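You operate a simulated robot arm through the tools that you are given. There is no shell and no other tool. Be economical: measure what you need, move in short steps, check, and stop when the job is done.

You are at the controls of a simulated two-armed robot. One attempt, no reset.

Task
Clear the pull-out shelf and push it in.
Fine: the roll goes back on the free pin, cup and card on the desk by the window. Set down upright: ribbon card.

The check looks at the end state, three seconds after you hand in, the way a careful person would. Anything else that was tipped, shoved, dropped, spilled or broken makes it a failure.

Robot
Two 7-joint arms with fingered hands on one trunk, on a base that drives. Base frame: it is fixed to the floor where the robot stands at the start and does not move with it; the origin is under the middle of the robot, x ahead of it, y to its left, z up. Units: mm, rad, N and s.
The left shoulder is at the start at [169, 182, 897], the right one opposite. Places, roughly: desk top by the window [800, 500, 700]; pull-out shelf [700, 100, 700]. Payload 3.8 kg a hand.
Tool frame (each hand has its own): the origin (TCP) lies between the finger pads and is the grasp point; the fingertips stand 30 mm ahead of it; z points along the fingers, y is the line along which they close. Largest opening 104 mm; the body of the gripper starts 35 mm behind the TCP. The gripper is a hand of 4 fingers: y runs from the thumb to the fingers, the wrist lies at [-17, -104, -178] in the tool frame.
Orientation is that of the tool frame in the base frame, as a unit quaternion [x, y, z, w]. With the fingers straight down and the wrist toward the robot, the tool's x, y and z point along [0, 1, 0], [1, 0, 0] and [0, 0, -1] of the base frame.

Tools
- The arms move only by the tool servo_tool. It takes "left_commands", "right_commands" or both (then of equal length, played together; a hand with none holds still); each is a list of rows, each an object of numbers (a shift or turn left out is 0): "dx", "dy", "dz": the shift along the base's x, y, z in units of 400 mm (1.0 is 400 mm); "ax", "ay", "az": the turn, a rotation vector about the base's x, y, z in units of 60 degrees (1.0 is 60 degrees). In form: [{"dx": .., "dy": .., "dz": .., "ax": .., "ay": .., "az": ..}, ...]. A call has 1 to 10 rows; each row is the pose to reach, as a shift and turn from the pose commanded when the call began. A call with a number of a shift or a turn outside -1 to 1 is refused whole. A row lasts 0.2 s, in which the tool goes at most 50 mm and 0.15 rad; a call with a longer step from one row to the next is refused whole. A pose out of reach is approached as far as the arm can. The call stops where the force on the tool passes 40 N (or 10 N more than at its start, if that is more) or the arm is blocked; 0.2 s more then pass. In this call time passes only in rows, and 0.2 s behind the last. It gives the time, the measured TCP pose, the force on the tool (base axes), the opening and the grip force at its end, in the units of the frame above (readings bear some noise), with the torque about the TCP (base axes, N m) and any sound that the robot's microphone picked up, and new pictures: "pictures" is both (left out), scene, wrist or none (wrist: the cameras of the hands that moved).
- Cameras (640 x 400 px; columns grow to the right, rows downward): "scene" is now at [284.2, 31.9, 1070.7]; the picture's right is [0.37, -0.93, -0.00], its down [-0.52, -0.20, -0.83] and it looks along [0.77, 0.30, -0.56] (base axes); focal length 214 px, centre (320, 200). "left" rides on the left gripper at [-66, -90, -126] in its tool frame; the picture's right is [-0.78, -0.30, 0.56], its down [0.57, -0.70, 0.42] and it looks along [0.26, 0.65, 0.71] (tool axes); focal length 275 px, centre (320, 200). "right" rides on the right gripper at [66, -90, -126] in its tool frame; the picture's right is [-0.78, 0.30, -0.56], its down [-0.57, -0.70, 0.42] and it looks along [-0.27, 0.65, 0.71] (tool axes); focal length 275 px, centre (320, 200). There is no depth. A picture from a camera that has moved, and an enlarged one, comes with that camera's place and axes in the base frame and with its lens.
- raise_lower(by): slides the trunk up (or, below 0, down) by that many mm; the arms and the scene camera ride with it, the base frame stays. It gives what a move gives, with no picture.
- roll_base(legs): drives the robot by 1 to 6 legs, each [ahead, left, turn to the left] in mm, mm and rad, along the robot's own axes; the way and the turn of a leg run together, so that a leg with both is an arc; at most 1500 mm and 3.142 rad a leg. The arms and the cameras ride along, it lands a little off, and it stops where it bumps. It gives what a move gives, and a new picture of the scene camera.
- finger_targets(index, middle, ring, thumb_bend, thumb_turn, hand): sets how far each is bent, from 0 (flat) to 100 (curled in); at 30 the hand is open as for a grip, at 70 the pads meet at the TCP. One left out holds its place. A second passes; each finger stops where it meets its share of the squeeze, and holds until it gets a number again. It is the only way to open and close the hand. It gives what a move gives, with no picture; readings hold the bend of each and the force on the fingers (four entries, about 0 where the hand has none), thumb and palm. thumb_turn goes from beside the hand (0) to across from the fingers (100), as for a grip.
- aim_head(pan, tilt): turns the head with the scene camera to pan (to the left, within 1.501 rad either way) and tilt (down, from -0.506 to 1.204), counted from straight ahead of the robot. It gives what a move gives, and a new picture of the scene camera.
- close_up(camera, box): a new picture of the part [left, top, right, bottom] of that camera's present view, enlarged. The clock stands still meanwhile.
- job_done(): hands the job in; it is judged then, once.

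Work in short steps. Places have to be worked out from the pictures, the camera data and where the tool is seen: move nearer, look again, correct. Check each grasp and each placing, and mend what went wrong. You have 120 turns and 260 pictures in all, those below and enlarged ones among them. Open the grippers and draw the arms clear of the work before you hand the job in, unless the task says otherwise; then end with one line.

The tools are called after "Call:" as a command line: name --argument value ..., lists and objects as JSON in quotes. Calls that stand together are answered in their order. servo_tool: Moves the arms, as the interface text tells. Its arguments: {"type":"object","properties":{"left_commands":{"type":"array"},"right_commands":{"type":"array"},"pictures":{"type":"string","enum":["both","scene","wrist","none"]}},"required":[]} The other tools are called the same way: raise_lower (by) slides the trunk up or down; finger_targets (index, middle, ring, thumb_bend, thumb_turn, hand) moves the fingers one by one; roll_base (legs) drives the base; aim_head (pan, tilt) turns the head that bears the scene camera; close_up (camera, box) takes an enlarged picture of a part of a camera's view; job_done () hands the job in.

At the start:

```text
t: 0.0
left_ee_pos: [403.5, 292.1, 1061.3]
left_ee_rot: [0.707, 0.707, -0.001, 0.001]
left_contact_force: [-0.3, 0.1, -0.2]
left_moment: [-0.01, 0.02, 0.0]
left_gripper_width: 103.8
left_grip_force: 0.0
left_shape: jaw
left_bend: [30.0, 30.0, 30.0, 30.0, 97.0]
left_finger forces: [0.1, 0.0, 0.0, 0.0, 0.0, 0.0]
right_ee_pos: [594.0, -39.5, 1026.7]
right_ee_rot: [0.707, 0.707, 0.0, -0.001]
right_contact_force: [0.2, 0.1, 0.4]
right_moment: [-0.01, 0.01, 0.01]
right_gripper_width: 103.7
right_grip_force: 0.0
right_shape: jaw
right_bend: [30.0, 30.0, 30.0, 30.0, 97.0]
right_finger forces: [0.0, 0.0, 0.0, 0.0, 0.1, 0.1]
trunk travel left (down, up): [-55.0, 701.0]
robot x, y, heading: [-0.1, 2.5, -0.001]
head pan, tilt: [0.375, 0.593]
```

scene: 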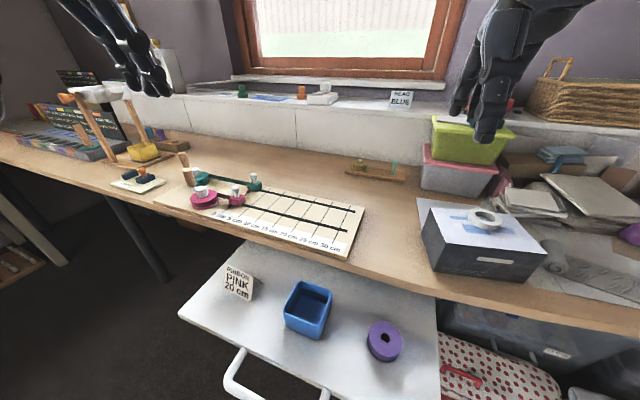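
right: 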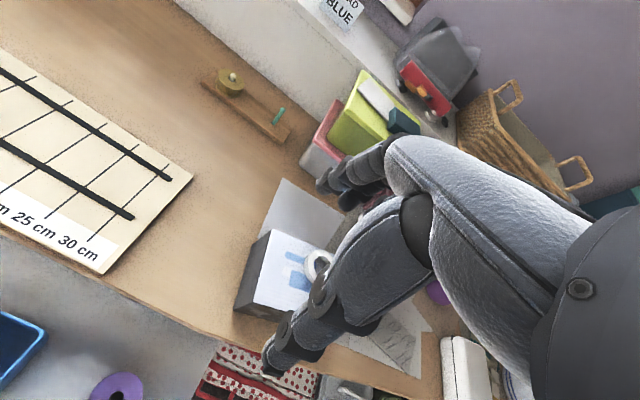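
left: 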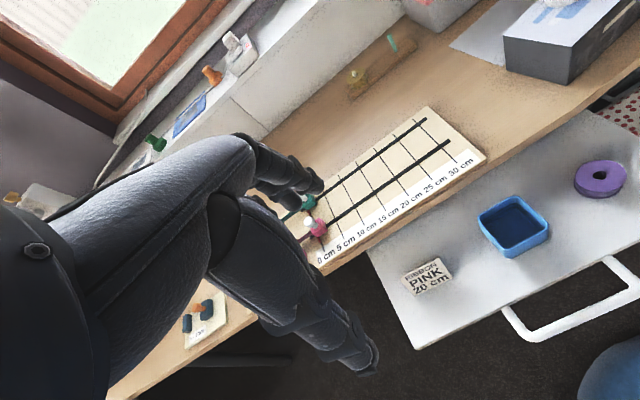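

I see the shelf with a card, a blue cup and a purple roll; the peg board with a free teal pin is at the back of the desk. I enlarge the key areas first.

Call:
close_up --camera "scene" --box '[180, 240, 440, 400]'

Call:
close_up --camera "scene" --box '[320, 80, 480, 190]'

Call:
close_up --camera "scene" --box '[100, 80, 380, 260]'

```text
2.46 times, centred on (310, 320) of scene
camera zoom: at [284.2, 31.9, 1070.7], right [0.37, -0.93, 0.0], down [-0.52, -0.2, -0.83], along [0.77, 0.3, -0.56], focal length 528 px, centre (345, -95)
```

zoom: 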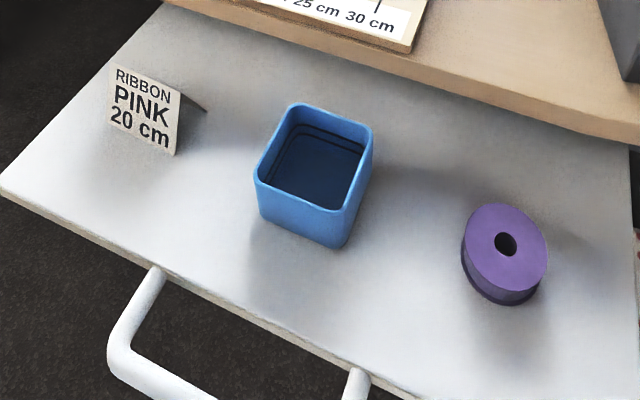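

```text
3.64 times, centred on (400, 135) of scene
camera zoom: at [284.2, 31.9, 1070.7], right [0.37, -0.93, 0.0], down [-0.52, -0.2, -0.83], along [0.77, 0.3, -0.56], focal length 780 px, centre (29, 436)
```

zoom: 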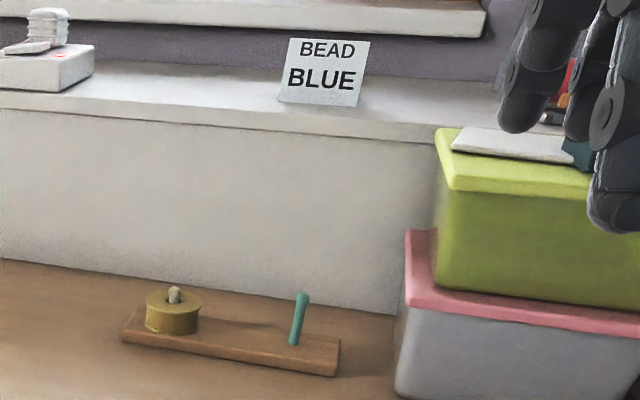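

```text
2.22 times, centred on (240, 170) of scene
camera zoom: at [284.2, 31.9, 1070.7], right [0.37, -0.93, 0.0], down [-0.52, -0.2, -0.83], along [0.77, 0.3, -0.56], focal length 477 px, centre (498, 267)
```

zoom: 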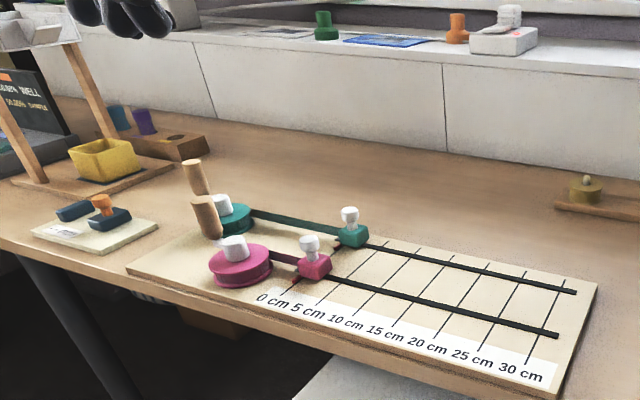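

Triangulating between cameras: shelf top z≈652; card (tent, 70 wide along y, ridge z≈703) at ≈(486,291); cup centre ≈(478,133), rim ≈712; roll ≈(475,-7), top ≈694; free pin ≈(987,39), z 730–778. I start by turning the left hand over the card so it closes along y.

Call:
servo_tool --left_commands '[{"dx": 0.026, "dz": -0.06, "az": -0.125}, {"dx": 0.052, "dz": -0.12, "az": -0.25}, {"dx": 0.078, "dz": -0.18, "az": -0.375}, {"dx": 0.104, "dz": -0.24, "az": -0.5}, {"dx": 0.13, "dz": -0.3, "az": -0.625}, {"dx": 0.156, "dz": -0.36, "az": -0.75}, {"dx": 0.182, "dz": -0.42, "az": -0.875}, {"dx": 0.206, "dz": -0.48, "az": -1.0}]' --pictures "none"

Call:
servo_tool --left_commands '[{"az": -0.125}, {"az": -0.25}, {"az": -0.375}, {"az": -0.5}]' --pictures "both"

```text
t: 1.8
left_ee_pos: [486.1, 292.9, 867.7]
left_ee_rot: [0.966, 0.258, 0.001, 0.0]
left_contact_force: [-0.9, 0.3, 0.1]
left_moment: [0.02, -0.01, -0.01]
left_gripper_width: 103.6
left_grip_force: 0.1
left_shape: jaw
left_bend: [30.0, 30.0, 30.0, 30.0, 97.0]
left_finger forces: [0.0, 0.0, 0.1, 0.1, 0.0, 0.0]
right_ee_pos: [596.2, -39.6, 1025.9]
right_ee_rot: [0.707, 0.707, -0.001, -0.001]
right_contact_force: [0.1, 0.4, 0.2]
right_moment: [-0.02, 0.02, -0.02]
right_gripper_width: 103.7
right_grip_force: 0.0
right_shape: jaw
right_bend: [30.0, 30.0, 30.0, 30.0, 97.0]
right_finger forces: [0.1, 0.0, 0.0, 0.1, 0.1, 0.1]
trunk travel left (down, up): [-55.0, 701.0]
robot x, y, heading: [-1.7, 2.0, -0.0]
head pan, tilt: [0.375, 0.593]
```

```text
t: 2.8
left_ee_pos: [486.7, 290.7, 869.4]
left_ee_rot: [1.0, -0.002, 0.0, 0.001]
left_contact_force: [0.5, 0.5, 0.5]
left_moment: [-0.01, 0.0, -0.02]
left_gripper_width: 103.7
left_grip_force: 0.1
left_shape: jaw
left_bend: [30.0, 30.0, 30.0, 30.0, 97.0]
left_finger forces: [0.0, 0.0, 0.0, 0.0, 0.1, 0.1]
right_ee_pos: [595.9, -38.6, 1024.8]
right_ee_rot: [0.707, 0.707, 0.0, -0.001]
right_contact_force: [1.2, -0.3, -0.1]
right_moment: [-0.01, -0.02, 0.01]
right_gripper_width: 103.6
right_grip_force: 0.0
right_shape: jaw
right_bend: [30.0, 30.0, 30.0, 30.0, 97.0]
right_finger forces: [0.0, 0.0, 0.0, 0.0, 0.0, 0.1]
trunk travel left (down, up): [-55.0, 701.0]
robot x, y, heading: [1.4, -1.4, -0.003]
head pan, tilt: [0.375, 0.593]
camera scene: at [284.3, 31.9, 1070.7], right [0.37, -0.93, 0.0], down [-0.52, -0.2, -0.83], along [0.77, 0.3, -0.56], focal length 214 px, centre (320, 200)
camera left: at [420.8, 382.2, 994.2], right [-0.78, 0.3, -0.56], down [0.57, 0.7, -0.42], along [0.26, -0.65, -0.71], focal length 275 px, centre (320, 200)
```

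scene: 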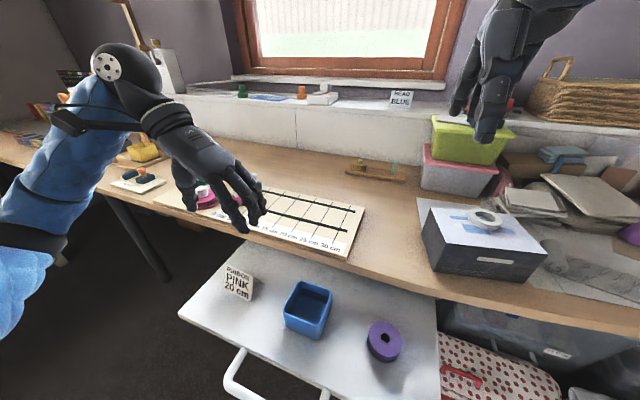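
left: 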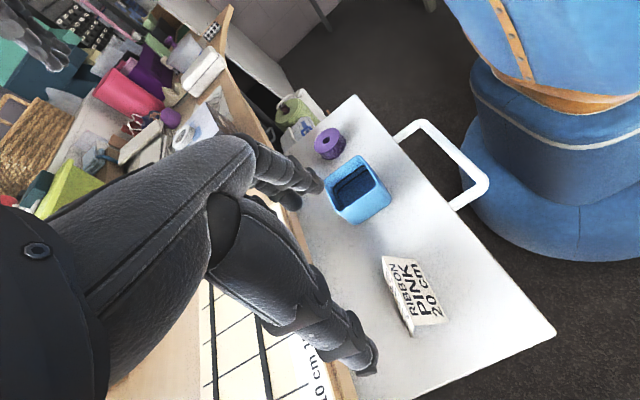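

The hand is over the area. I enlarge the card in the left camera to refine its position.

Call:
close_up --camera "left" --box '[340, 220, 500, 350]'

Call:
close_up --camera "scene" --box '[200, 220, 300, 320]'

```text
3.08 times, centred on (420, 285) of left
camera zoom: at [420.8, 382.2, 994.2], right [-0.78, 0.3, -0.56], down [0.57, 0.7, -0.42], along [0.26, -0.65, -0.71], focal length 847 px, centre (12, -62)
```

zoom: 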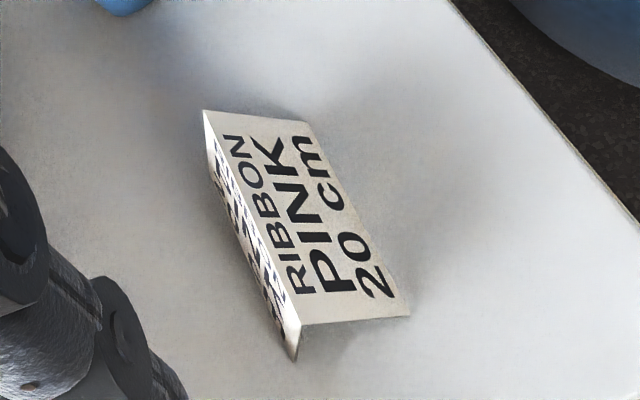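

```text
4.00 times, centred on (250, 270) of scene
camera zoom: at [284.3, 31.9, 1070.7], right [0.37, -0.93, 0.0], down [-0.52, -0.2, -0.83], along [0.77, 0.3, -0.56], focal length 858 px, centre (600, -80)
```

zoom: 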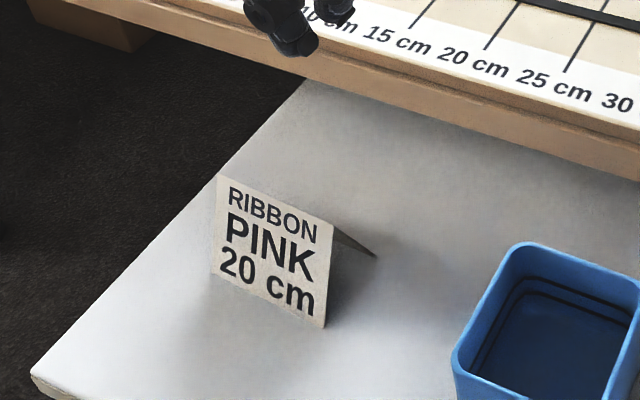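

Card ridge runs from (481,248) to (486,323) at z≈712, so centre (484,286). I lower to z≈790 with a slight yaw and check alignment.

Call:
servo_tool --left_commands '[{"dx": -0.003, "dy": -0.006, "dz": -0.1, "az": -0.03}, {"dx": -0.006, "dy": -0.012, "dz": -0.2, "az": -0.065}]' --pictures "both"

Call:
close_up --camera "scene" --box '[180, 180, 320, 320]'

```text
t: 3.4
left_ee_pos: [483.2, 286.3, 789.3]
left_ee_rot: [0.999, -0.034, 0.001, 0.0]
left_contact_force: [-0.1, 0.1, 0.0]
left_moment: [-0.02, -0.01, 0.04]
left_gripper_width: 103.9
left_grip_force: 0.1
left_shape: jaw
left_bend: [30.0, 30.0, 30.0, 30.0, 97.0]
left_finger forces: [0.1, 0.1, 0.0, 0.0, 0.0, 0.0]
right_ee_pos: [595.9, -39.3, 1025.9]
right_ee_rot: [0.707, 0.707, -0.001, 0.0]
right_contact_force: [0.2, 0.0, 0.0]
right_moment: [0.0, 0.02, 0.01]
right_gripper_width: 103.6
right_grip_force: 0.1
right_shape: jaw
right_bend: [30.0, 30.0, 30.0, 30.0, 97.0]
right_finger forces: [0.1, 0.0, 0.0, 0.1, 0.0, 0.0]
trunk travel left (down, up): [-55.0, 701.0]
robot x, y, heading: [1.1, 2.0, 0.001]
head pan, tilt: [0.375, 0.593]
camera scene: at [284.4, 32.0, 1070.6], right [0.37, -0.93, 0.0], down [-0.52, -0.2, -0.83], along [0.77, 0.3, -0.56], focal length 214 px, centre (320, 200)
camera left: at [424.6, 381.9, 913.8], right [-0.75, 0.35, -0.56], down [0.62, 0.66, -0.42], along [0.22, -0.67, -0.71], focal length 275 px, centre (320, 200)
```

scene: 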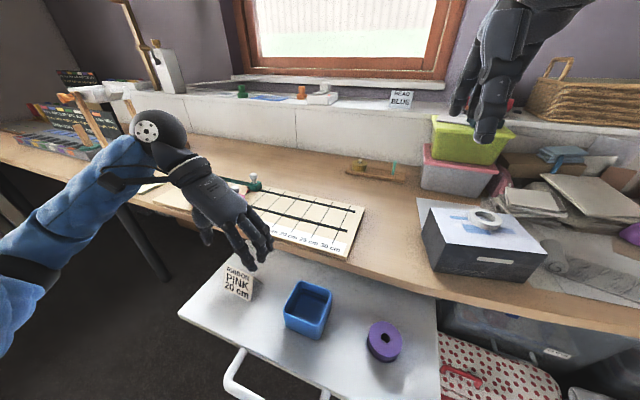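
left: 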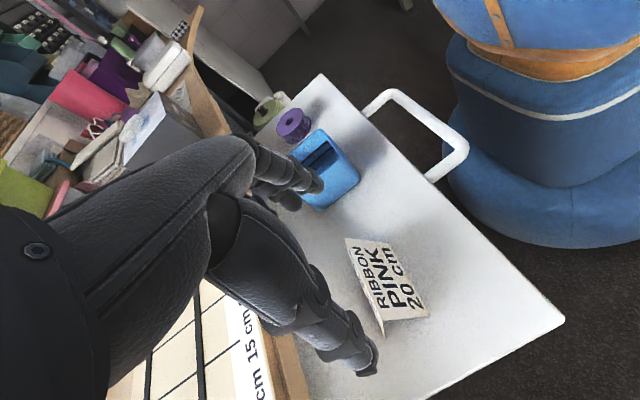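

```text
2.86 times, centred on (250, 250) of scene
camera zoom: at [284.4, 32.0, 1070.6], right [0.37, -0.93, 0.0], down [-0.52, -0.2, -0.83], along [0.77, 0.3, -0.56], focal length 613 px, centre (520, 57)
```

zoom: 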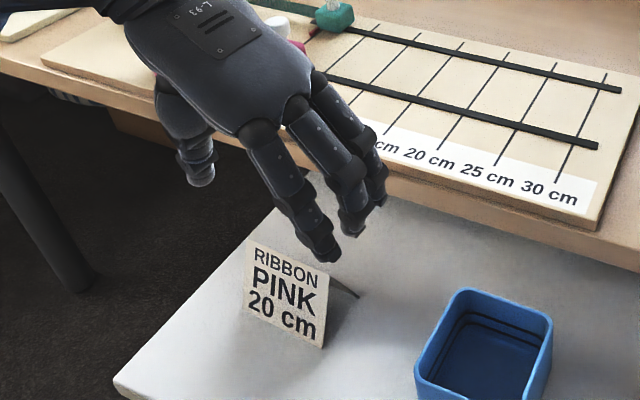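

Fingertips straddle the card ends (fingers at y≈230, thumb ≈350). I descend to z≈703 with a small -y shift for finger clearance.

Call:
servo_tool --left_commands '[{"dy": -0.012, "dz": -0.07}, {"dy": -0.012, "dz": -0.14}, {"dy": -0.012, "dz": -0.21}]' --pictures "both"

Call:
close_up --camera "scene" --box '[180, 200, 320, 320]'

```text
t: 4.2
left_ee_pos: [483.2, 281.4, 705.3]
left_ee_rot: [0.999, -0.034, 0.0, 0.0]
left_contact_force: [0.2, 0.3, -1.0]
left_moment: [-0.01, 0.02, 0.0]
left_gripper_width: 103.7
left_grip_force: 0.0
left_shape: jaw
left_bend: [30.0, 30.0, 30.0, 30.0, 97.0]
left_finger forces: [0.0, 0.0, 0.1, 0.1, 0.2, 0.0]
right_ee_pos: [595.6, -40.0, 1026.3]
right_ee_rot: [0.707, 0.707, -0.001, 0.0]
right_contact_force: [-0.9, -0.7, 0.4]
right_moment: [0.0, 0.0, 0.06]
right_gripper_width: 103.9
right_grip_force: 0.0
right_shape: jaw
right_bend: [30.0, 30.0, 30.0, 30.0, 97.0]
right_finger forces: [0.1, 0.0, 0.1, 0.1, 0.0, 0.0]
trunk travel left (down, up): [-55.0, 701.0]
robot x, y, heading: [-0.0, 2.9, -0.002]
head pan, tilt: [0.375, 0.593]
camera scene: at [284.2, 31.9, 1070.7], right [0.37, -0.93, 0.0], down [-0.52, -0.2, -0.83], along [0.77, 0.3, -0.56], focal length 214 px, centre (320, 200)
camera left: at [424.2, 376.6, 830.5], right [-0.75, 0.35, -0.56], down [0.62, 0.66, -0.42], along [0.22, -0.66, -0.71], focal length 275 px, centre (320, 200)
```

scene: 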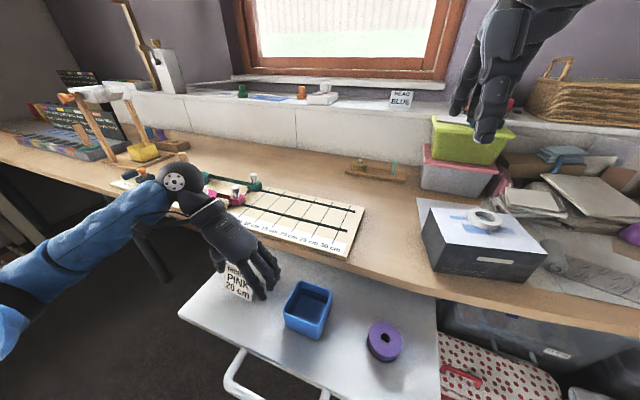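
left: 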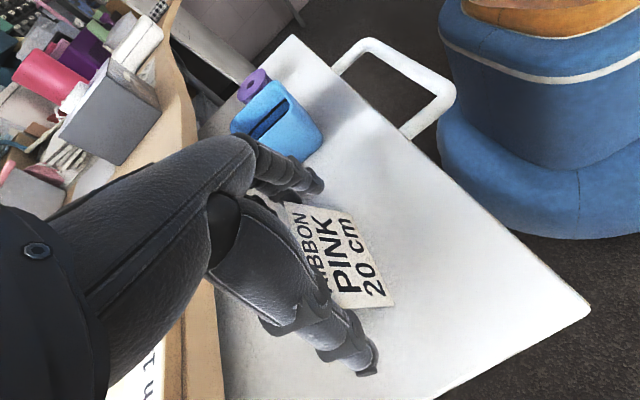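

```text
3.33 times, centred on (250, 260) of scene
camera zoom: at [284.2, 31.9, 1070.7], right [0.37, -0.93, 0.0], down [-0.52, -0.2, -0.83], along [0.77, 0.3, -0.56], focal length 715 px, centre (553, 0)
```

zoom: 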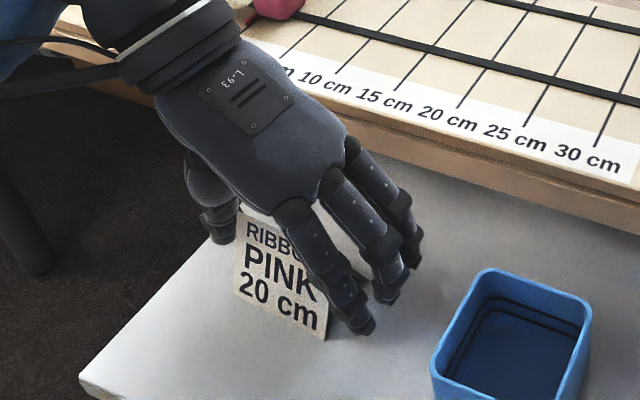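

The card end is between fingers and thumb, with clearance. I close gently to just past the 75 mm width.

Call:
finger_targets --hand "left" --index 44 --middle 44 --ring 44 --thumb_bend 44

Call:
close_up --camera "scene" --box '[180, 200, 320, 320]'

```text
t: 5.2
left_ee_pos: [483.2, 281.9, 705.0]
left_ee_rot: [0.999, -0.034, 0.001, 0.0]
left_contact_force: [0.5, -0.7, -0.2]
left_moment: [-0.04, -0.03, -0.04]
left_gripper_width: 77.2
left_grip_force: 4.0
left_shape: fingers
left_bend: [41.0, 42.0, 44.0, 41.0, 97.0]
left_finger forces: [2.1, 2.1, 0.0, 0.1, 3.7, 0.0]
right_ee_pos: [595.0, -39.0, 1025.7]
right_ee_rot: [0.707, 0.707, 0.0, 0.0]
right_contact_force: [0.5, 0.3, -0.4]
right_moment: [0.0, 0.03, 0.01]
right_gripper_width: 103.8
right_grip_force: 0.0
right_shape: jaw
right_bend: [30.0, 30.0, 30.0, 30.0, 97.0]
right_finger forces: [0.0, 0.0, 0.0, 0.0, 0.1, 0.1]
trunk travel left (down, up): [-55.0, 701.0]
robot x, y, heading: [-1.7, 2.8, -0.0]
head pan, tilt: [0.375, 0.593]
```

```text
3.33 times, centred on (250, 260) of scene
camera zoom: at [284.1, 31.8, 1070.8], right [0.37, -0.93, 0.0], down [-0.52, -0.2, -0.83], along [0.77, 0.3, -0.56], focal length 715 px, centre (553, 0)
```

zoom: 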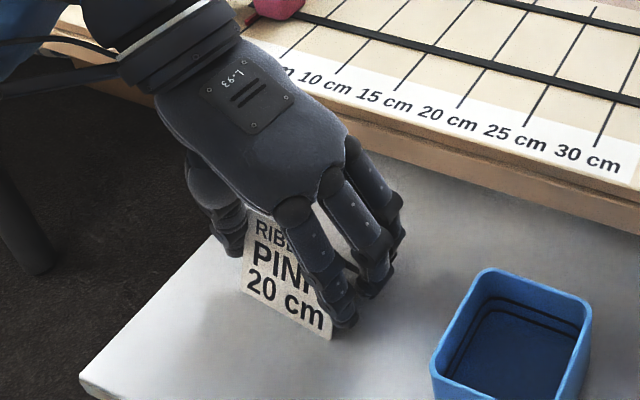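

Index, middle and thumb hold at about 4 N. I lift 40 mm and check the card comes along.

Call:
servo_tool --left_commands '[{"dz": 0.04}, {"dz": 0.1}]' --pictures "scene"

Call:
close_up --camera "scene" --box '[180, 200, 320, 320]'

```text
t: 5.8
left_ee_pos: [484.7, 280.6, 746.2]
left_ee_rot: [0.999, -0.034, 0.0, 0.0]
left_contact_force: [0.1, -0.2, 0.4]
left_moment: [0.02, -0.02, 0.0]
left_gripper_width: 77.1
left_grip_force: 3.5
left_shape: fingers
left_bend: [41.0, 42.0, 44.0, 41.0, 97.0]
left_finger forces: [2.0, 1.9, 0.0, 0.1, 4.0, 0.0]
right_ee_pos: [595.4, -39.3, 1027.8]
right_ee_rot: [0.707, 0.707, 0.0, 0.0]
right_contact_force: [0.1, 0.2, -0.3]
right_moment: [0.04, 0.02, 0.0]
right_gripper_width: 104.0
right_grip_force: 0.1
right_shape: jaw
right_bend: [30.0, 30.0, 30.0, 30.0, 97.0]
right_finger forces: [0.0, 0.1, 0.0, 0.1, 0.0, 0.0]
trunk travel left (down, up): [-55.0, 701.0]
robot x, y, heading: [2.3, 1.1, 0.004]
head pan, tilt: [0.375, 0.593]
camera scene: at [284.1, 31.9, 1070.8], right [0.37, -0.93, 0.0], down [-0.52, -0.2, -0.83], along [0.77, 0.3, -0.56], focal length 214 px, centre (320, 200)
```

scene: 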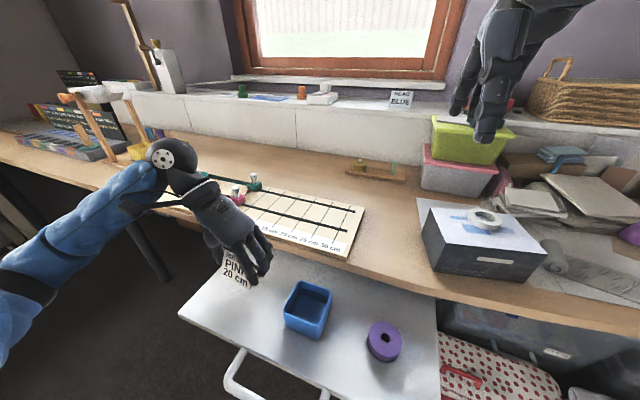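

```text
3.33 times, centred on (250, 260) of scene
camera zoom: at [284.1, 31.9, 1070.8], right [0.37, -0.93, 0.0], down [-0.52, -0.2, -0.83], along [0.77, 0.3, -0.56], focal length 715 px, centre (553, 0)
```

zoom: 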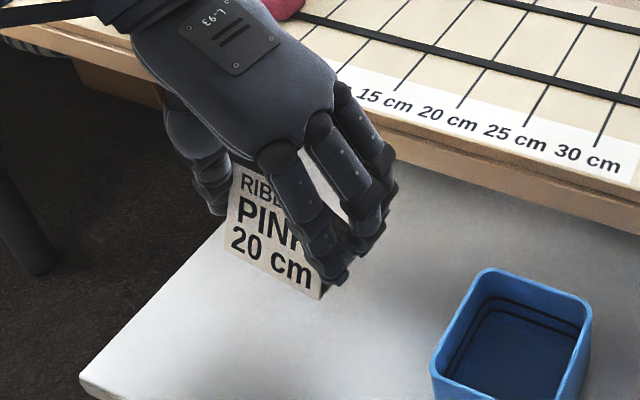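

The card is held. I lift well clear (z≈950), then swing it forward over the free desk area behind the ribbon board while yawing +45°.

Call:
servo_tool --left_commands '[{"dz": 0.1}, {"dz": 0.2}, {"dz": 0.3}, {"dz": 0.4}, {"dz": 0.51}]' --pictures "none"

Call:
servo_tool --left_commands '[{"dx": 0.1, "dy": 0.01, "az": 0.08}, {"dx": 0.2, "dy": 0.02, "az": 0.17}, {"dx": 0.3, "dy": 0.03, "az": 0.26}, {"dx": 0.4, "dy": 0.04, "az": 0.35}, {"dx": 0.5, "dy": 0.05, "az": 0.44}, {"dx": 0.6, "dy": 0.06, "az": 0.53}, {"dx": 0.7, "dy": 0.07, "az": 0.62}, {"dx": 0.8, "dy": 0.08, "az": 0.7}, {"dx": 0.9, "dy": 0.08, "az": 0.78}]' --pictures "both"

```text
t: 7.0
left_ee_pos: [481.2, 282.1, 949.6]
left_ee_rot: [0.999, -0.034, 0.001, -0.001]
left_contact_force: [0.3, -0.9, -0.3]
left_moment: [-0.01, -0.04, 0.0]
left_gripper_width: 76.9
left_grip_force: 4.1
left_shape: fingers
left_bend: [42.0, 42.0, 44.0, 41.0, 97.0]
left_finger forces: [1.9, 1.8, 0.0, 0.0, 3.8, 0.1]
right_ee_pos: [595.0, -39.0, 1026.5]
right_ee_rot: [0.707, 0.707, -0.001, 0.0]
right_contact_force: [-0.6, -0.2, 1.3]
right_moment: [-0.02, -0.01, 0.01]
right_gripper_width: 103.5
right_grip_force: 0.0
right_shape: jaw
right_bend: [30.0, 30.0, 30.0, 30.0, 97.0]
right_finger forces: [0.1, 0.0, 0.0, 0.0, 0.0, 0.0]
trunk travel left (down, up): [-55.0, 701.0]
robot x, y, heading: [-1.6, 0.3, 0.0]
head pan, tilt: [0.375, 0.593]
```

```text
t: 9.0
left_ee_pos: [784.0, 311.7, 921.7]
left_ee_rot: [0.933, 0.359, 0.0, -0.001]
left_contact_force: [-1.2, 0.9, 0.4]
left_moment: [-0.04, -0.03, -0.01]
left_gripper_width: 76.4
left_grip_force: 3.5
left_shape: fingers
left_bend: [42.0, 42.0, 44.0, 41.0, 97.0]
left_finger forces: [2.0, 1.7, 0.1, 0.1, 3.5, 0.1]
left hand out of reach, approached as far as the arm can: row 8, 9
right_ee_pos: [594.8, -39.7, 1026.3]
right_ee_rot: [0.708, 0.706, -0.001, 0.0]
right_contact_force: [0.6, -0.3, -0.2]
right_moment: [-0.03, -0.04, 0.02]
right_gripper_width: 103.5
right_grip_force: 0.0
right_shape: jaw
right_bend: [30.0, 30.0, 30.0, 30.0, 97.0]
right_finger forces: [0.0, 0.0, 0.0, 0.0, 0.1, 0.1]
trunk travel left (down, up): [-55.0, 701.0]
robot x, y, heading: [2.2, -0.1, 0.001]
head pan, tilt: [0.375, 0.593]
camera scene: at [284.1, 31.8, 1070.7], right [0.37, -0.93, 0.0], down [-0.52, -0.2, -0.83], along [0.77, 0.3, -0.56], focal length 214 px, centre (320, 200)
camera left: at [674.8, 334.3, 1046.0], right [-0.77, -0.3, -0.56], down [-0.04, 0.9, -0.42], along [0.63, -0.3, -0.71], focal length 275 px, centre (320, 200)
```

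scene: 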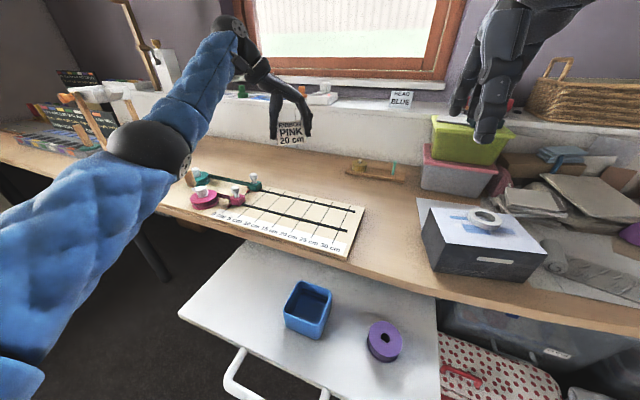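
left: 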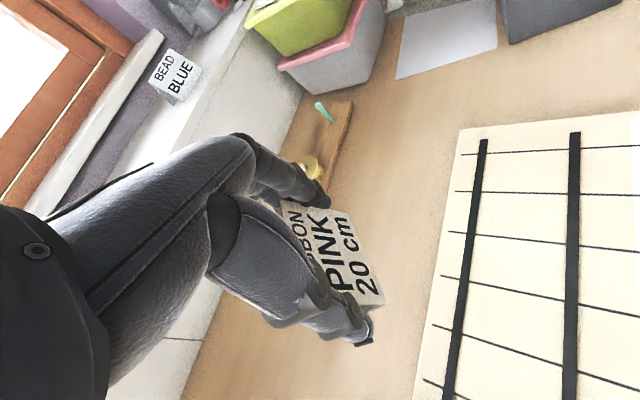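

Reach limit hit at height, but lower down the wrist is closer to shoulder height. I go down to z≈800 toward (830,350).

Call:
servo_tool --left_commands '[{"dx": -0.03, "dy": 0.05, "dz": -0.1}, {"dx": -0.03, "dy": 0.09, "dz": -0.2}, {"dx": -0.03, "dy": 0.09, "dz": -0.3}, {"dx": -0.03, "dy": 0.09, "dz": -0.375}]' --pictures "both"

```text
t: 10.0
left_ee_pos: [772.9, 346.9, 773.3]
left_ee_rot: [0.931, 0.365, 0.001, -0.002]
left_contact_force: [0.7, 0.5, 2.7]
left_moment: [0.02, -0.01, 0.02]
left_gripper_width: 75.4
left_grip_force: 2.9
left_shape: fingers
left_bend: [42.0, 42.0, 44.0, 42.0, 97.0]
left_finger forces: [1.5, 1.7, 0.1, 0.0, 2.9, 0.1]
right_ee_pos: [596.3, -39.3, 1026.2]
right_ee_rot: [0.706, 0.708, 0.0, 0.0]
right_contact_force: [0.9, -0.5, -0.4]
right_moment: [0.0, 0.01, -0.01]
right_gripper_width: 103.5
right_grip_force: 0.1
right_shape: jaw
right_bend: [30.0, 30.0, 30.0, 30.0, 97.0]
right_finger forces: [0.0, 0.0, 0.0, 0.1, 0.0, 0.1]
trunk travel left (down, up): [-55.0, 701.0]
robot x, y, heading: [-2.4, 6.4, -0.001]
head pan, tilt: [0.375, 0.593]
camera scene: at [284.1, 31.8, 1070.8], right [0.37, -0.93, 0.0], down [-0.52, -0.2, -0.83], along [0.77, 0.3, -0.56], focal length 214 px, centre (320, 200)
camera left: at [662.1, 368.8, 896.5], right [-0.77, -0.31, -0.56], down [-0.06, 0.9, -0.42], along [0.64, -0.29, -0.71], focal length 275 px, centre (320, 200)
```

scene: 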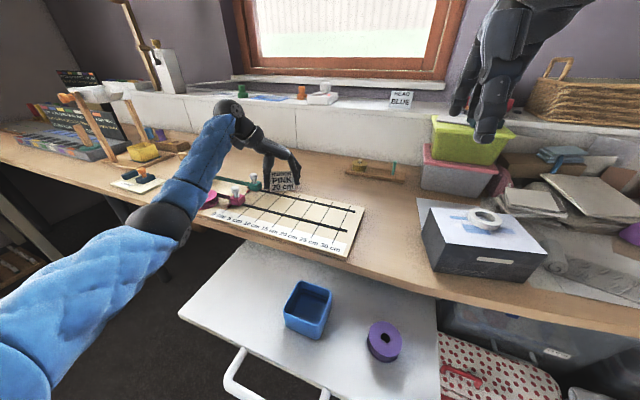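
left: 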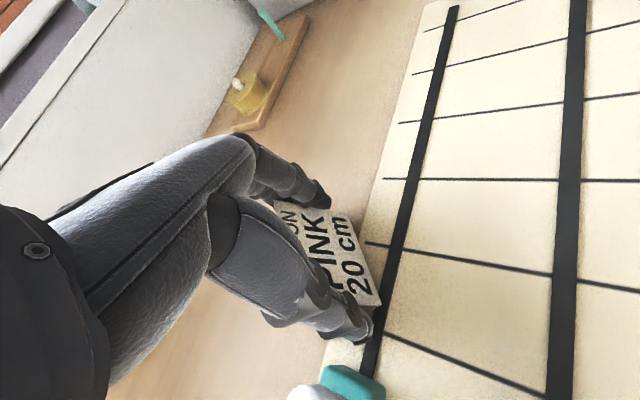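

The pose was slightly out of arm range (card over the board edge, no real contact). I raise, yaw a bit more toward straight ahead, and go for (845,290), which should be within reach.

Call:
servo_tool --left_commands '[{"dx": -0.05, "dy": -0.05, "dz": 0.1}, {"dx": -0.05, "dy": -0.125, "dz": 0.15, "az": 0.1}, {"dx": 0.0, "dy": -0.15, "dz": 0.15, "az": 0.2}, {"dx": 0.04, "dy": -0.15, "dz": 0.1, "az": 0.283}]' --pictures "both"

```text
t: 11.0
left_ee_pos: [788.1, 288.0, 808.9]
left_ee_rot: [0.866, 0.5, -0.001, 0.0]
left_contact_force: [1.6, 0.8, 0.3]
left_moment: [0.04, 0.0, -0.01]
left_gripper_width: 74.9
left_grip_force: 3.1
left_shape: fingers
left_bend: [42.0, 42.0, 44.0, 42.0, 97.0]
left_finger forces: [1.7, 1.5, 0.1, 0.0, 3.1, 0.0]
right_ee_pos: [595.6, -39.5, 1025.8]
right_ee_rot: [0.707, 0.707, 0.0, -0.001]
right_contact_force: [-0.1, 0.3, -0.2]
right_moment: [0.0, 0.0, 0.03]
right_gripper_width: 103.9
right_grip_force: 0.0
right_shape: jaw
right_bend: [30.0, 30.0, 30.0, 30.0, 97.0]
right_finger forces: [0.1, 0.0, 0.1, 0.0, 0.1, 0.0]
trunk travel left (down, up): [-55.0, 701.0]
robot x, y, heading: [2.7, -2.2, 0.001]
head pan, tilt: [0.375, 0.593]
camera scene: at [284.6, 31.9, 1070.5], right [0.37, -0.93, 0.0], down [-0.52, -0.2, -0.83], along [0.77, 0.3, -0.56], focal length 214 px, centre (320, 200)
camera left: at [677.7, 276.4, 934.5], right [-0.65, -0.52, -0.56], down [-0.32, 0.85, -0.42], along [0.69, -0.1, -0.71], focal length 275 px, centre (320, 200)
```

scene: 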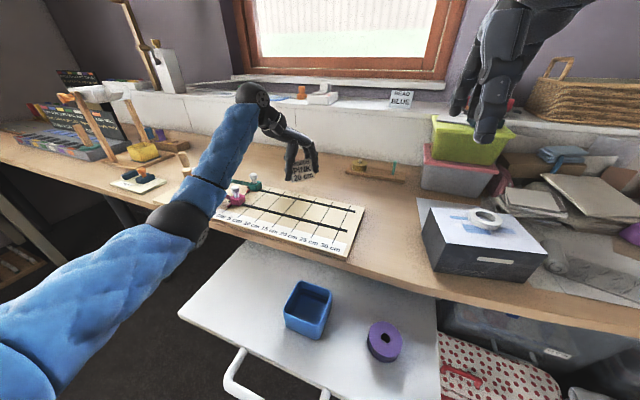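
left: 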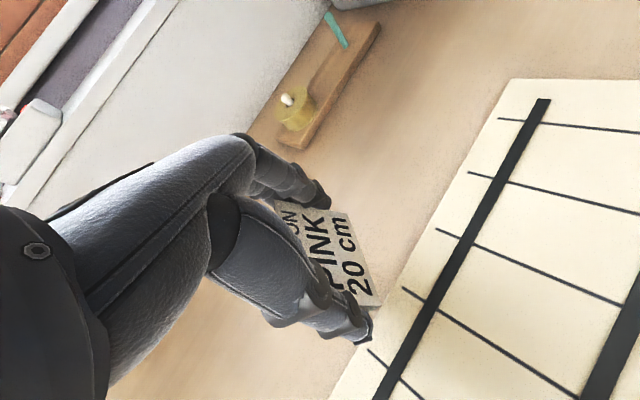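

It turns out commands continue from the clamped pose, so nothing was wrong. From (788,288,809) I move ahead 55 mm, clear of the board.

Call:
servo_tool --left_commands '[{"dx": 0.07, "dz": 0.0}, {"dx": 0.14, "dz": -0.02}]' --pictures "both"

Call:
close_up --camera "scene" --box '[230, 90, 390, 210]'

```text
t: 11.6
left_ee_pos: [843.1, 287.9, 802.7]
left_ee_rot: [0.867, 0.499, 0.001, -0.001]
left_contact_force: [-0.3, 0.3, 0.3]
left_moment: [0.02, 0.04, 0.01]
left_gripper_width: 75.1
left_grip_force: 3.0
left_shape: fingers
left_bend: [42.0, 42.0, 44.0, 42.0, 97.0]
left_finger forces: [1.5, 1.5, 0.1, 0.0, 2.9, 0.0]
right_ee_pos: [594.4, -40.4, 1025.3]
right_ee_rot: [0.707, 0.707, -0.001, 0.0]
right_contact_force: [-1.0, -0.7, 0.1]
right_moment: [-0.02, 0.0, 0.02]
right_gripper_width: 103.6
right_grip_force: 0.1
right_shape: jaw
right_bend: [30.0, 30.0, 30.0, 30.0, 97.0]
right_finger forces: [0.1, 0.1, 0.1, 0.1, 0.0, 0.0]
trunk travel left (down, up): [-55.0, 701.0]
robot x, y, heading: [0.4, 3.3, -0.001]
head pan, tilt: [0.375, 0.593]
camera scene: at [284.1, 31.7, 1070.8], right [0.37, -0.93, 0.0], down [-0.52, -0.2, -0.83], along [0.77, 0.3, -0.56], focal length 214 px, centre (320, 200)
camera left: at [733.1, 276.5, 927.4], right [-0.65, -0.52, -0.56], down [-0.32, 0.85, -0.42], along [0.69, -0.1, -0.71], focal length 275 px, centre (320, 200)
```

scene: 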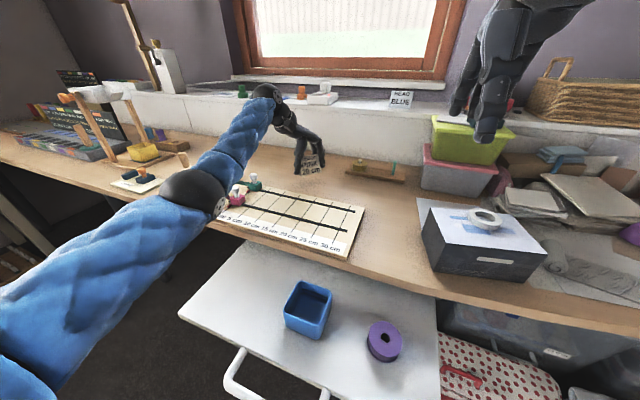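
left: 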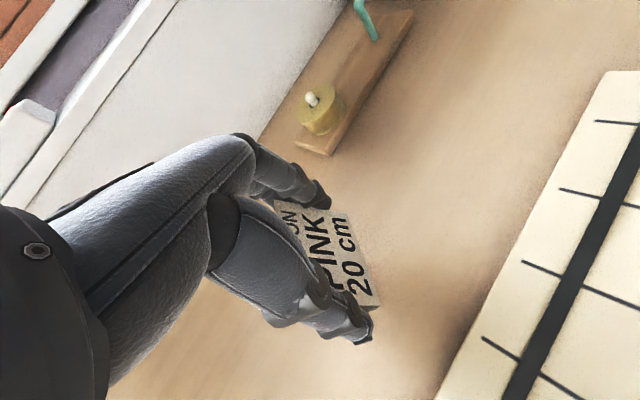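

```text
3.33 times, centred on (310, 150) of scene
camera zoom: at [284.1, 31.7, 1070.8], right [0.37, -0.93, 0.0], down [-0.52, -0.2, -0.83], along [0.77, 0.3, -0.56], focal length 715 px, centre (353, 367)
```

zoom: 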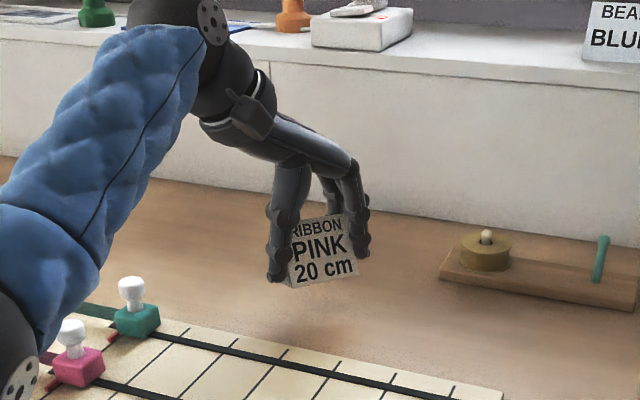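

Desk height triangulates to ≈715, so the card should touch at TCP z≈768. I lower in small steps with readings.

Call:
servo_tool --left_commands '[{"dz": -0.03}, {"dz": -0.06}]' --pictures "none"

Call:
servo_tool --left_commands '[{"dz": -0.008}, {"dz": -0.016}]' --pictures "scene"

Call:
close_up --camera "scene" --box '[270, 130, 350, 190]'

```text
t: 12.2
left_ee_pos: [843.2, 288.4, 778.4]
left_ee_rot: [0.866, 0.499, 0.0, 0.0]
left_contact_force: [-0.2, 1.0, 0.8]
left_moment: [-0.01, 0.01, 0.04]
left_gripper_width: 74.9
left_grip_force: 3.0
left_shape: fingers
left_bend: [42.0, 42.0, 44.0, 42.0, 97.0]
left_finger forces: [1.5, 1.5, 0.0, 0.0, 3.0, 0.1]
right_ee_pos: [596.0, -39.8, 1026.3]
right_ee_rot: [0.707, 0.707, -0.001, 0.0]
right_contact_force: [0.6, 0.2, 0.4]
right_moment: [-0.01, -0.01, -0.01]
right_gripper_width: 104.0
right_grip_force: 0.2
right_shape: jaw
right_bend: [30.0, 30.0, 30.0, 30.0, 97.0]
right_finger forces: [0.0, 0.0, 0.0, 0.0, 0.0, 0.0]
trunk travel left (down, up): [-55.0, 701.0]
robot x, y, heading: [-0.1, 0.8, 0.005]
head pan, tilt: [0.375, 0.593]
```

```text
t: 12.8
left_ee_pos: [844.0, 288.7, 771.7]
left_ee_rot: [0.867, 0.499, 0.001, -0.001]
left_contact_force: [0.1, -1.1, -0.4]
left_moment: [-0.01, 0.03, -0.01]
left_gripper_width: 75.1
left_grip_force: 3.3
left_shape: fingers
left_bend: [42.0, 42.0, 44.0, 42.0, 97.0]
left_finger forces: [1.6, 1.5, 0.1, 0.1, 2.9, 0.1]
right_ee_pos: [595.0, -39.5, 1025.5]
right_ee_rot: [0.707, 0.707, 0.0, 0.0]
right_contact_force: [0.2, -1.0, -0.4]
right_moment: [-0.03, 0.0, 0.02]
right_gripper_width: 103.6
right_grip_force: 0.2
right_shape: jaw
right_bend: [30.0, 30.0, 30.0, 30.0, 97.0]
right_finger forces: [0.0, 0.0, 0.0, 0.0, 0.1, 0.1]
trunk travel left (down, up): [-55.0, 701.0]
robot x, y, heading: [3.5, 1.4, -0.004]
head pan, tilt: [0.375, 0.593]
camera scene: at [284.3, 31.9, 1070.7], right [0.37, -0.93, 0.0], down [-0.52, -0.2, -0.83], along [0.77, 0.3, -0.56], focal length 214 px, centre (320, 200)
```

scene: 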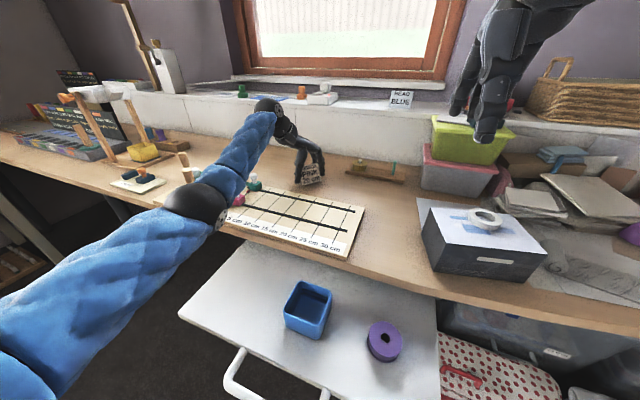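

```text
6.67 times, centred on (310, 160) of scene
camera zoom: at [284.3, 31.9, 1070.7], right [0.37, -0.93, 0.0], down [-0.52, -0.2, -0.83], along [0.77, 0.3, -0.56], focal length 1430 px, centre (387, 467)
```

zoom: 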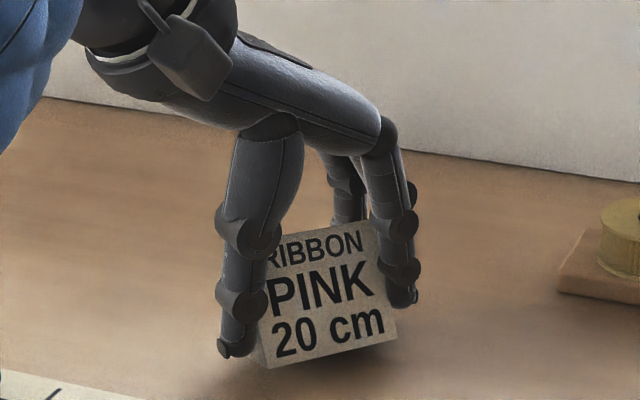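

Still free of contact, nearly down. I continue in 2 mm steps.

Call:
servo_tool --left_commands '[{"dz": -0.005}, {"dz": -0.01}]' --pictures "none"

Call:
servo_tool --left_commands '[{"dz": -0.005}]' --pictures "none"

Call:
close_up --camera "scene" --box '[270, 130, 350, 190]'

```text
t: 13.4
left_ee_pos: [843.1, 288.0, 767.1]
left_ee_rot: [0.867, 0.499, 0.0, 0.001]
left_contact_force: [0.2, -0.6, 0.6]
left_moment: [0.0, 0.0, -0.04]
left_gripper_width: 75.3
left_grip_force: 3.2
left_shape: fingers
left_bend: [42.0, 42.0, 44.0, 42.0, 97.0]
left_finger forces: [1.4, 1.4, 0.1, 0.1, 3.1, 0.1]
right_ee_pos: [594.3, -39.8, 1026.2]
right_ee_rot: [0.707, 0.707, 0.0, -0.001]
right_contact_force: [-0.4, 0.0, 0.1]
right_moment: [-0.03, -0.02, -0.02]
right_gripper_width: 103.8
right_grip_force: 0.2
right_shape: jaw
right_bend: [30.0, 30.0, 30.0, 30.0, 97.0]
right_finger forces: [0.0, 0.1, 0.0, 0.1, 0.0, 0.0]
trunk travel left (down, up): [-55.0, 701.0]
robot x, y, heading: [-0.1, -1.4, -0.001]
head pan, tilt: [0.375, 0.593]
```

```text
t: 13.8
left_ee_pos: [843.6, 287.3, 766.7]
left_ee_rot: [0.867, 0.499, 0.0, 0.0]
left_contact_force: [-0.6, -1.6, 0.0]
left_moment: [0.0, -0.02, 0.0]
left_gripper_width: 75.5
left_grip_force: 3.1
left_shape: fingers
left_bend: [42.0, 42.0, 44.0, 42.0, 97.0]
left_finger forces: [1.6, 1.5, 0.0, 0.0, 3.4, 0.0]
right_ee_pos: [595.5, -39.6, 1027.2]
right_ee_rot: [0.707, 0.707, 0.0, 0.0]
right_contact_force: [-0.2, -0.2, 0.7]
right_moment: [-0.01, 0.02, 0.0]
right_gripper_width: 103.8
right_grip_force: 0.0
right_shape: jaw
right_bend: [30.0, 30.0, 30.0, 30.0, 97.0]
right_finger forces: [0.1, 0.0, 0.1, 0.0, 0.1, 0.1]
trunk travel left (down, up): [-55.0, 701.0]
robot x, y, heading: [1.9, 1.7, 0.001]
head pan, tilt: [0.375, 0.593]
```

```text
6.67 times, centred on (310, 160) of scene
camera zoom: at [284.1, 31.8, 1070.8], right [0.37, -0.93, 0.0], down [-0.52, -0.2, -0.83], along [0.77, 0.3, -0.56], focal length 1430 px, centre (387, 467)
```

zoom: 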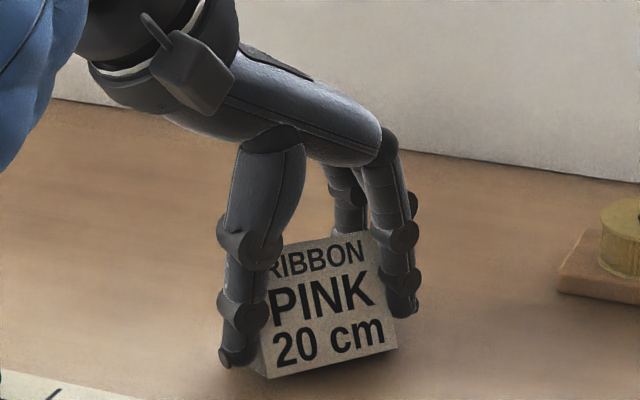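

The card is practically on the desk but no force yet. One more look with further small lowering.

Call:
servo_tool --left_commands '[{"dz": -0.005}]' --pictures "none"

Call:
servo_tool --left_commands '[{"dz": -0.005}]' --pictures "wrist"

Call:
close_up --camera "scene" --box '[270, 130, 350, 190]'

```text
t: 14.2
left_ee_pos: [843.6, 287.6, 765.9]
left_ee_rot: [0.867, 0.499, 0.0, 0.001]
left_contact_force: [-1.6, -0.5, 2.4]
left_moment: [-0.01, -0.05, -0.02]
left_gripper_width: 75.0
left_grip_force: 3.8
left_shape: fingers
left_bend: [42.0, 42.0, 44.0, 42.0, 97.0]
left_finger forces: [2.1, 1.7, 0.1, 0.0, 3.5, 0.1]
right_ee_pos: [595.3, -40.8, 1026.8]
right_ee_rot: [0.707, 0.707, 0.0, 0.0]
right_contact_force: [0.2, -0.1, -0.1]
right_moment: [0.02, 0.02, 0.0]
right_gripper_width: 104.1
right_grip_force: 0.0
right_shape: jaw
right_bend: [30.0, 30.0, 30.0, 30.0, 97.0]
right_finger forces: [0.0, 0.0, 0.0, 0.1, 0.0, 0.0]
trunk travel left (down, up): [-55.0, 701.0]
robot x, y, heading: [-0.8, -0.5, 0.0]
head pan, tilt: [0.375, 0.593]
```

```text
t: 14.6
left_ee_pos: [843.1, 287.8, 763.5]
left_ee_rot: [0.866, 0.499, 0.0, 0.0]
left_contact_force: [-1.6, -1.5, 4.5]
left_moment: [-0.06, -0.08, -0.04]
left_gripper_width: 75.2
left_grip_force: 3.7
left_shape: fingers
left_bend: [42.0, 42.0, 44.0, 42.0, 97.0]
left_finger forces: [2.2, 1.5, 0.0, 0.1, 3.8, 0.1]
right_ee_pos: [593.2, -39.7, 1027.0]
right_ee_rot: [0.707, 0.707, 0.0, 0.0]
right_contact_force: [0.5, -0.2, -0.7]
right_moment: [0.0, 0.01, -0.01]
right_gripper_width: 104.0
right_grip_force: 0.1
right_shape: jaw
right_bend: [30.0, 30.0, 30.0, 30.0, 97.0]
right_finger forces: [0.0, 0.1, 0.0, 0.0, 0.0, 0.1]
trunk travel left (down, up): [-55.0, 701.0]
robot x, y, heading: [-3.6, -0.1, 0.002]
head pan, tilt: [0.375, 0.593]
camera left: at [732.6, 276.6, 888.1], right [-0.65, -0.52, -0.56], down [-0.32, 0.85, -0.43], along [0.69, -0.1, -0.71], focal length 275 px, centre (320, 200)
```

left: 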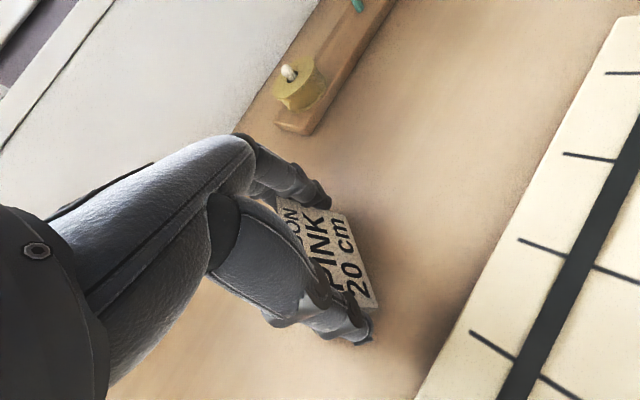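

```text
6.67 times, centred on (310, 160) of scene
camera zoom: at [283.7, 31.6, 1071.0], right [0.37, -0.93, 0.0], down [-0.52, -0.2, -0.83], along [0.77, 0.3, -0.56], focal length 1430 px, centre (387, 467)
```

zoom: 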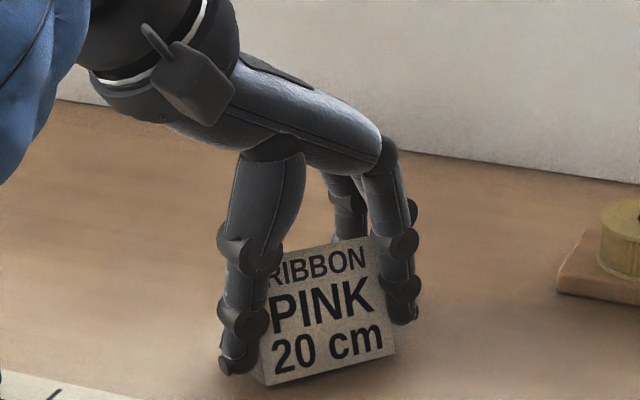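

Contact force of 4.5 N upward: the card stands on the desk. I back off 1 mm of pressure and open slowly.

Call:
servo_tool --left_commands '[{"dz": 0.003}]' --pictures "none"

Call:
finger_targets --hand "left" --index 36 --middle 36 --ring 36 --thumb_bend 36

Call:
finger_targets --hand "left" --index 30 --middle 30 --ring 30 --thumb_bend 30

Call:
close_up --camera "scene" --box '[270, 130, 350, 190]'

```text
t: 15.0
left_ee_pos: [843.4, 288.6, 763.8]
left_ee_rot: [0.867, 0.499, 0.001, 0.001]
left_contact_force: [0.3, -1.2, 2.7]
left_moment: [-0.04, -0.1, -0.05]
left_gripper_width: 75.2
left_grip_force: 3.5
left_shape: fingers
left_bend: [42.0, 42.0, 44.0, 42.0, 97.0]
left_finger forces: [2.4, 1.8, 0.1, 0.0, 3.4, 0.0]
right_ee_pos: [594.8, -38.6, 1026.5]
right_ee_rot: [0.707, 0.707, 0.001, 0.0]
right_contact_force: [-0.3, -0.9, 0.0]
right_moment: [0.0, 0.01, -0.01]
right_gripper_width: 103.9
right_grip_force: 0.0
right_shape: jaw
right_bend: [30.0, 30.0, 30.0, 30.0, 97.0]
right_finger forces: [0.0, 0.0, 0.1, 0.1, 0.1, 0.0]
trunk travel left (down, up): [-55.0, 701.0]
robot x, y, heading: [-0.4, -0.3, 0.002]
head pan, tilt: [0.375, 0.593]
```

```text
t: 16.0
left_ee_pos: [842.6, 288.3, 762.1]
left_ee_rot: [0.867, 0.498, 0.0, -0.001]
left_contact_force: [-0.7, 0.0, -0.5]
left_moment: [0.0, -0.01, -0.02]
left_gripper_width: 89.2
left_grip_force: 0.1
left_shape: fingers
left_bend: [36.0, 36.0, 36.0, 36.0, 97.0]
left_finger forces: [0.0, 0.0, 0.0, 0.1, 0.1, 0.0]
right_ee_pos: [595.8, -39.3, 1027.4]
right_ee_rot: [0.707, 0.707, -0.001, -0.001]
right_contact_force: [0.1, 1.0, 0.2]
right_moment: [0.02, 0.03, 0.04]
right_gripper_width: 103.8
right_grip_force: 0.1
right_shape: jaw
right_bend: [30.0, 30.0, 30.0, 30.0, 97.0]
right_finger forces: [0.0, 0.0, 0.1, 0.0, 0.0, 0.0]
trunk travel left (down, up): [-55.0, 701.0]
robot x, y, heading: [-2.7, 1.2, 0.004]
head pan, tilt: [0.375, 0.593]
```

```text
t: 17.0
left_ee_pos: [843.3, 288.1, 763.1]
left_ee_rot: [0.867, 0.499, 0.0, 0.0]
left_contact_force: [0.3, 0.2, -0.6]
left_moment: [-0.01, 0.01, 0.03]
left_gripper_width: 104.2
left_grip_force: 0.1
left_shape: fingers
left_bend: [30.0, 30.0, 30.0, 30.0, 97.0]
left_finger forces: [0.1, 0.0, 0.1, 0.0, 0.0, 0.1]
right_ee_pos: [594.9, -39.1, 1025.7]
right_ee_rot: [0.707, 0.707, 0.0, -0.001]
right_contact_force: [-0.5, 0.8, 0.4]
right_moment: [-0.04, 0.03, 0.01]
right_gripper_width: 103.8
right_grip_force: 0.0
right_shape: jaw
right_bend: [30.0, 30.0, 30.0, 30.0, 97.0]
right_finger forces: [0.0, 0.0, 0.0, 0.0, 0.0, 0.0]
trunk travel left (down, up): [-55.0, 701.0]
robot x, y, heading: [-2.8, 1.6, -0.002]
head pan, tilt: [0.375, 0.593]
```

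```text
6.67 times, centred on (310, 160) of scene
camera zoom: at [284.2, 31.9, 1070.7], right [0.37, -0.93, 0.0], down [-0.52, -0.2, -0.83], along [0.77, 0.3, -0.56], focal length 1430 px, centre (387, 467)
```

zoom: 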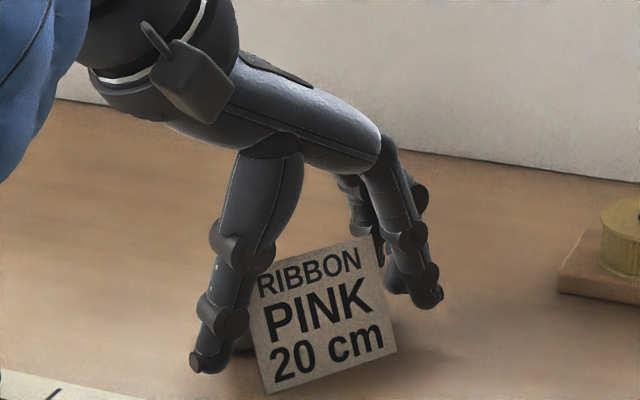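

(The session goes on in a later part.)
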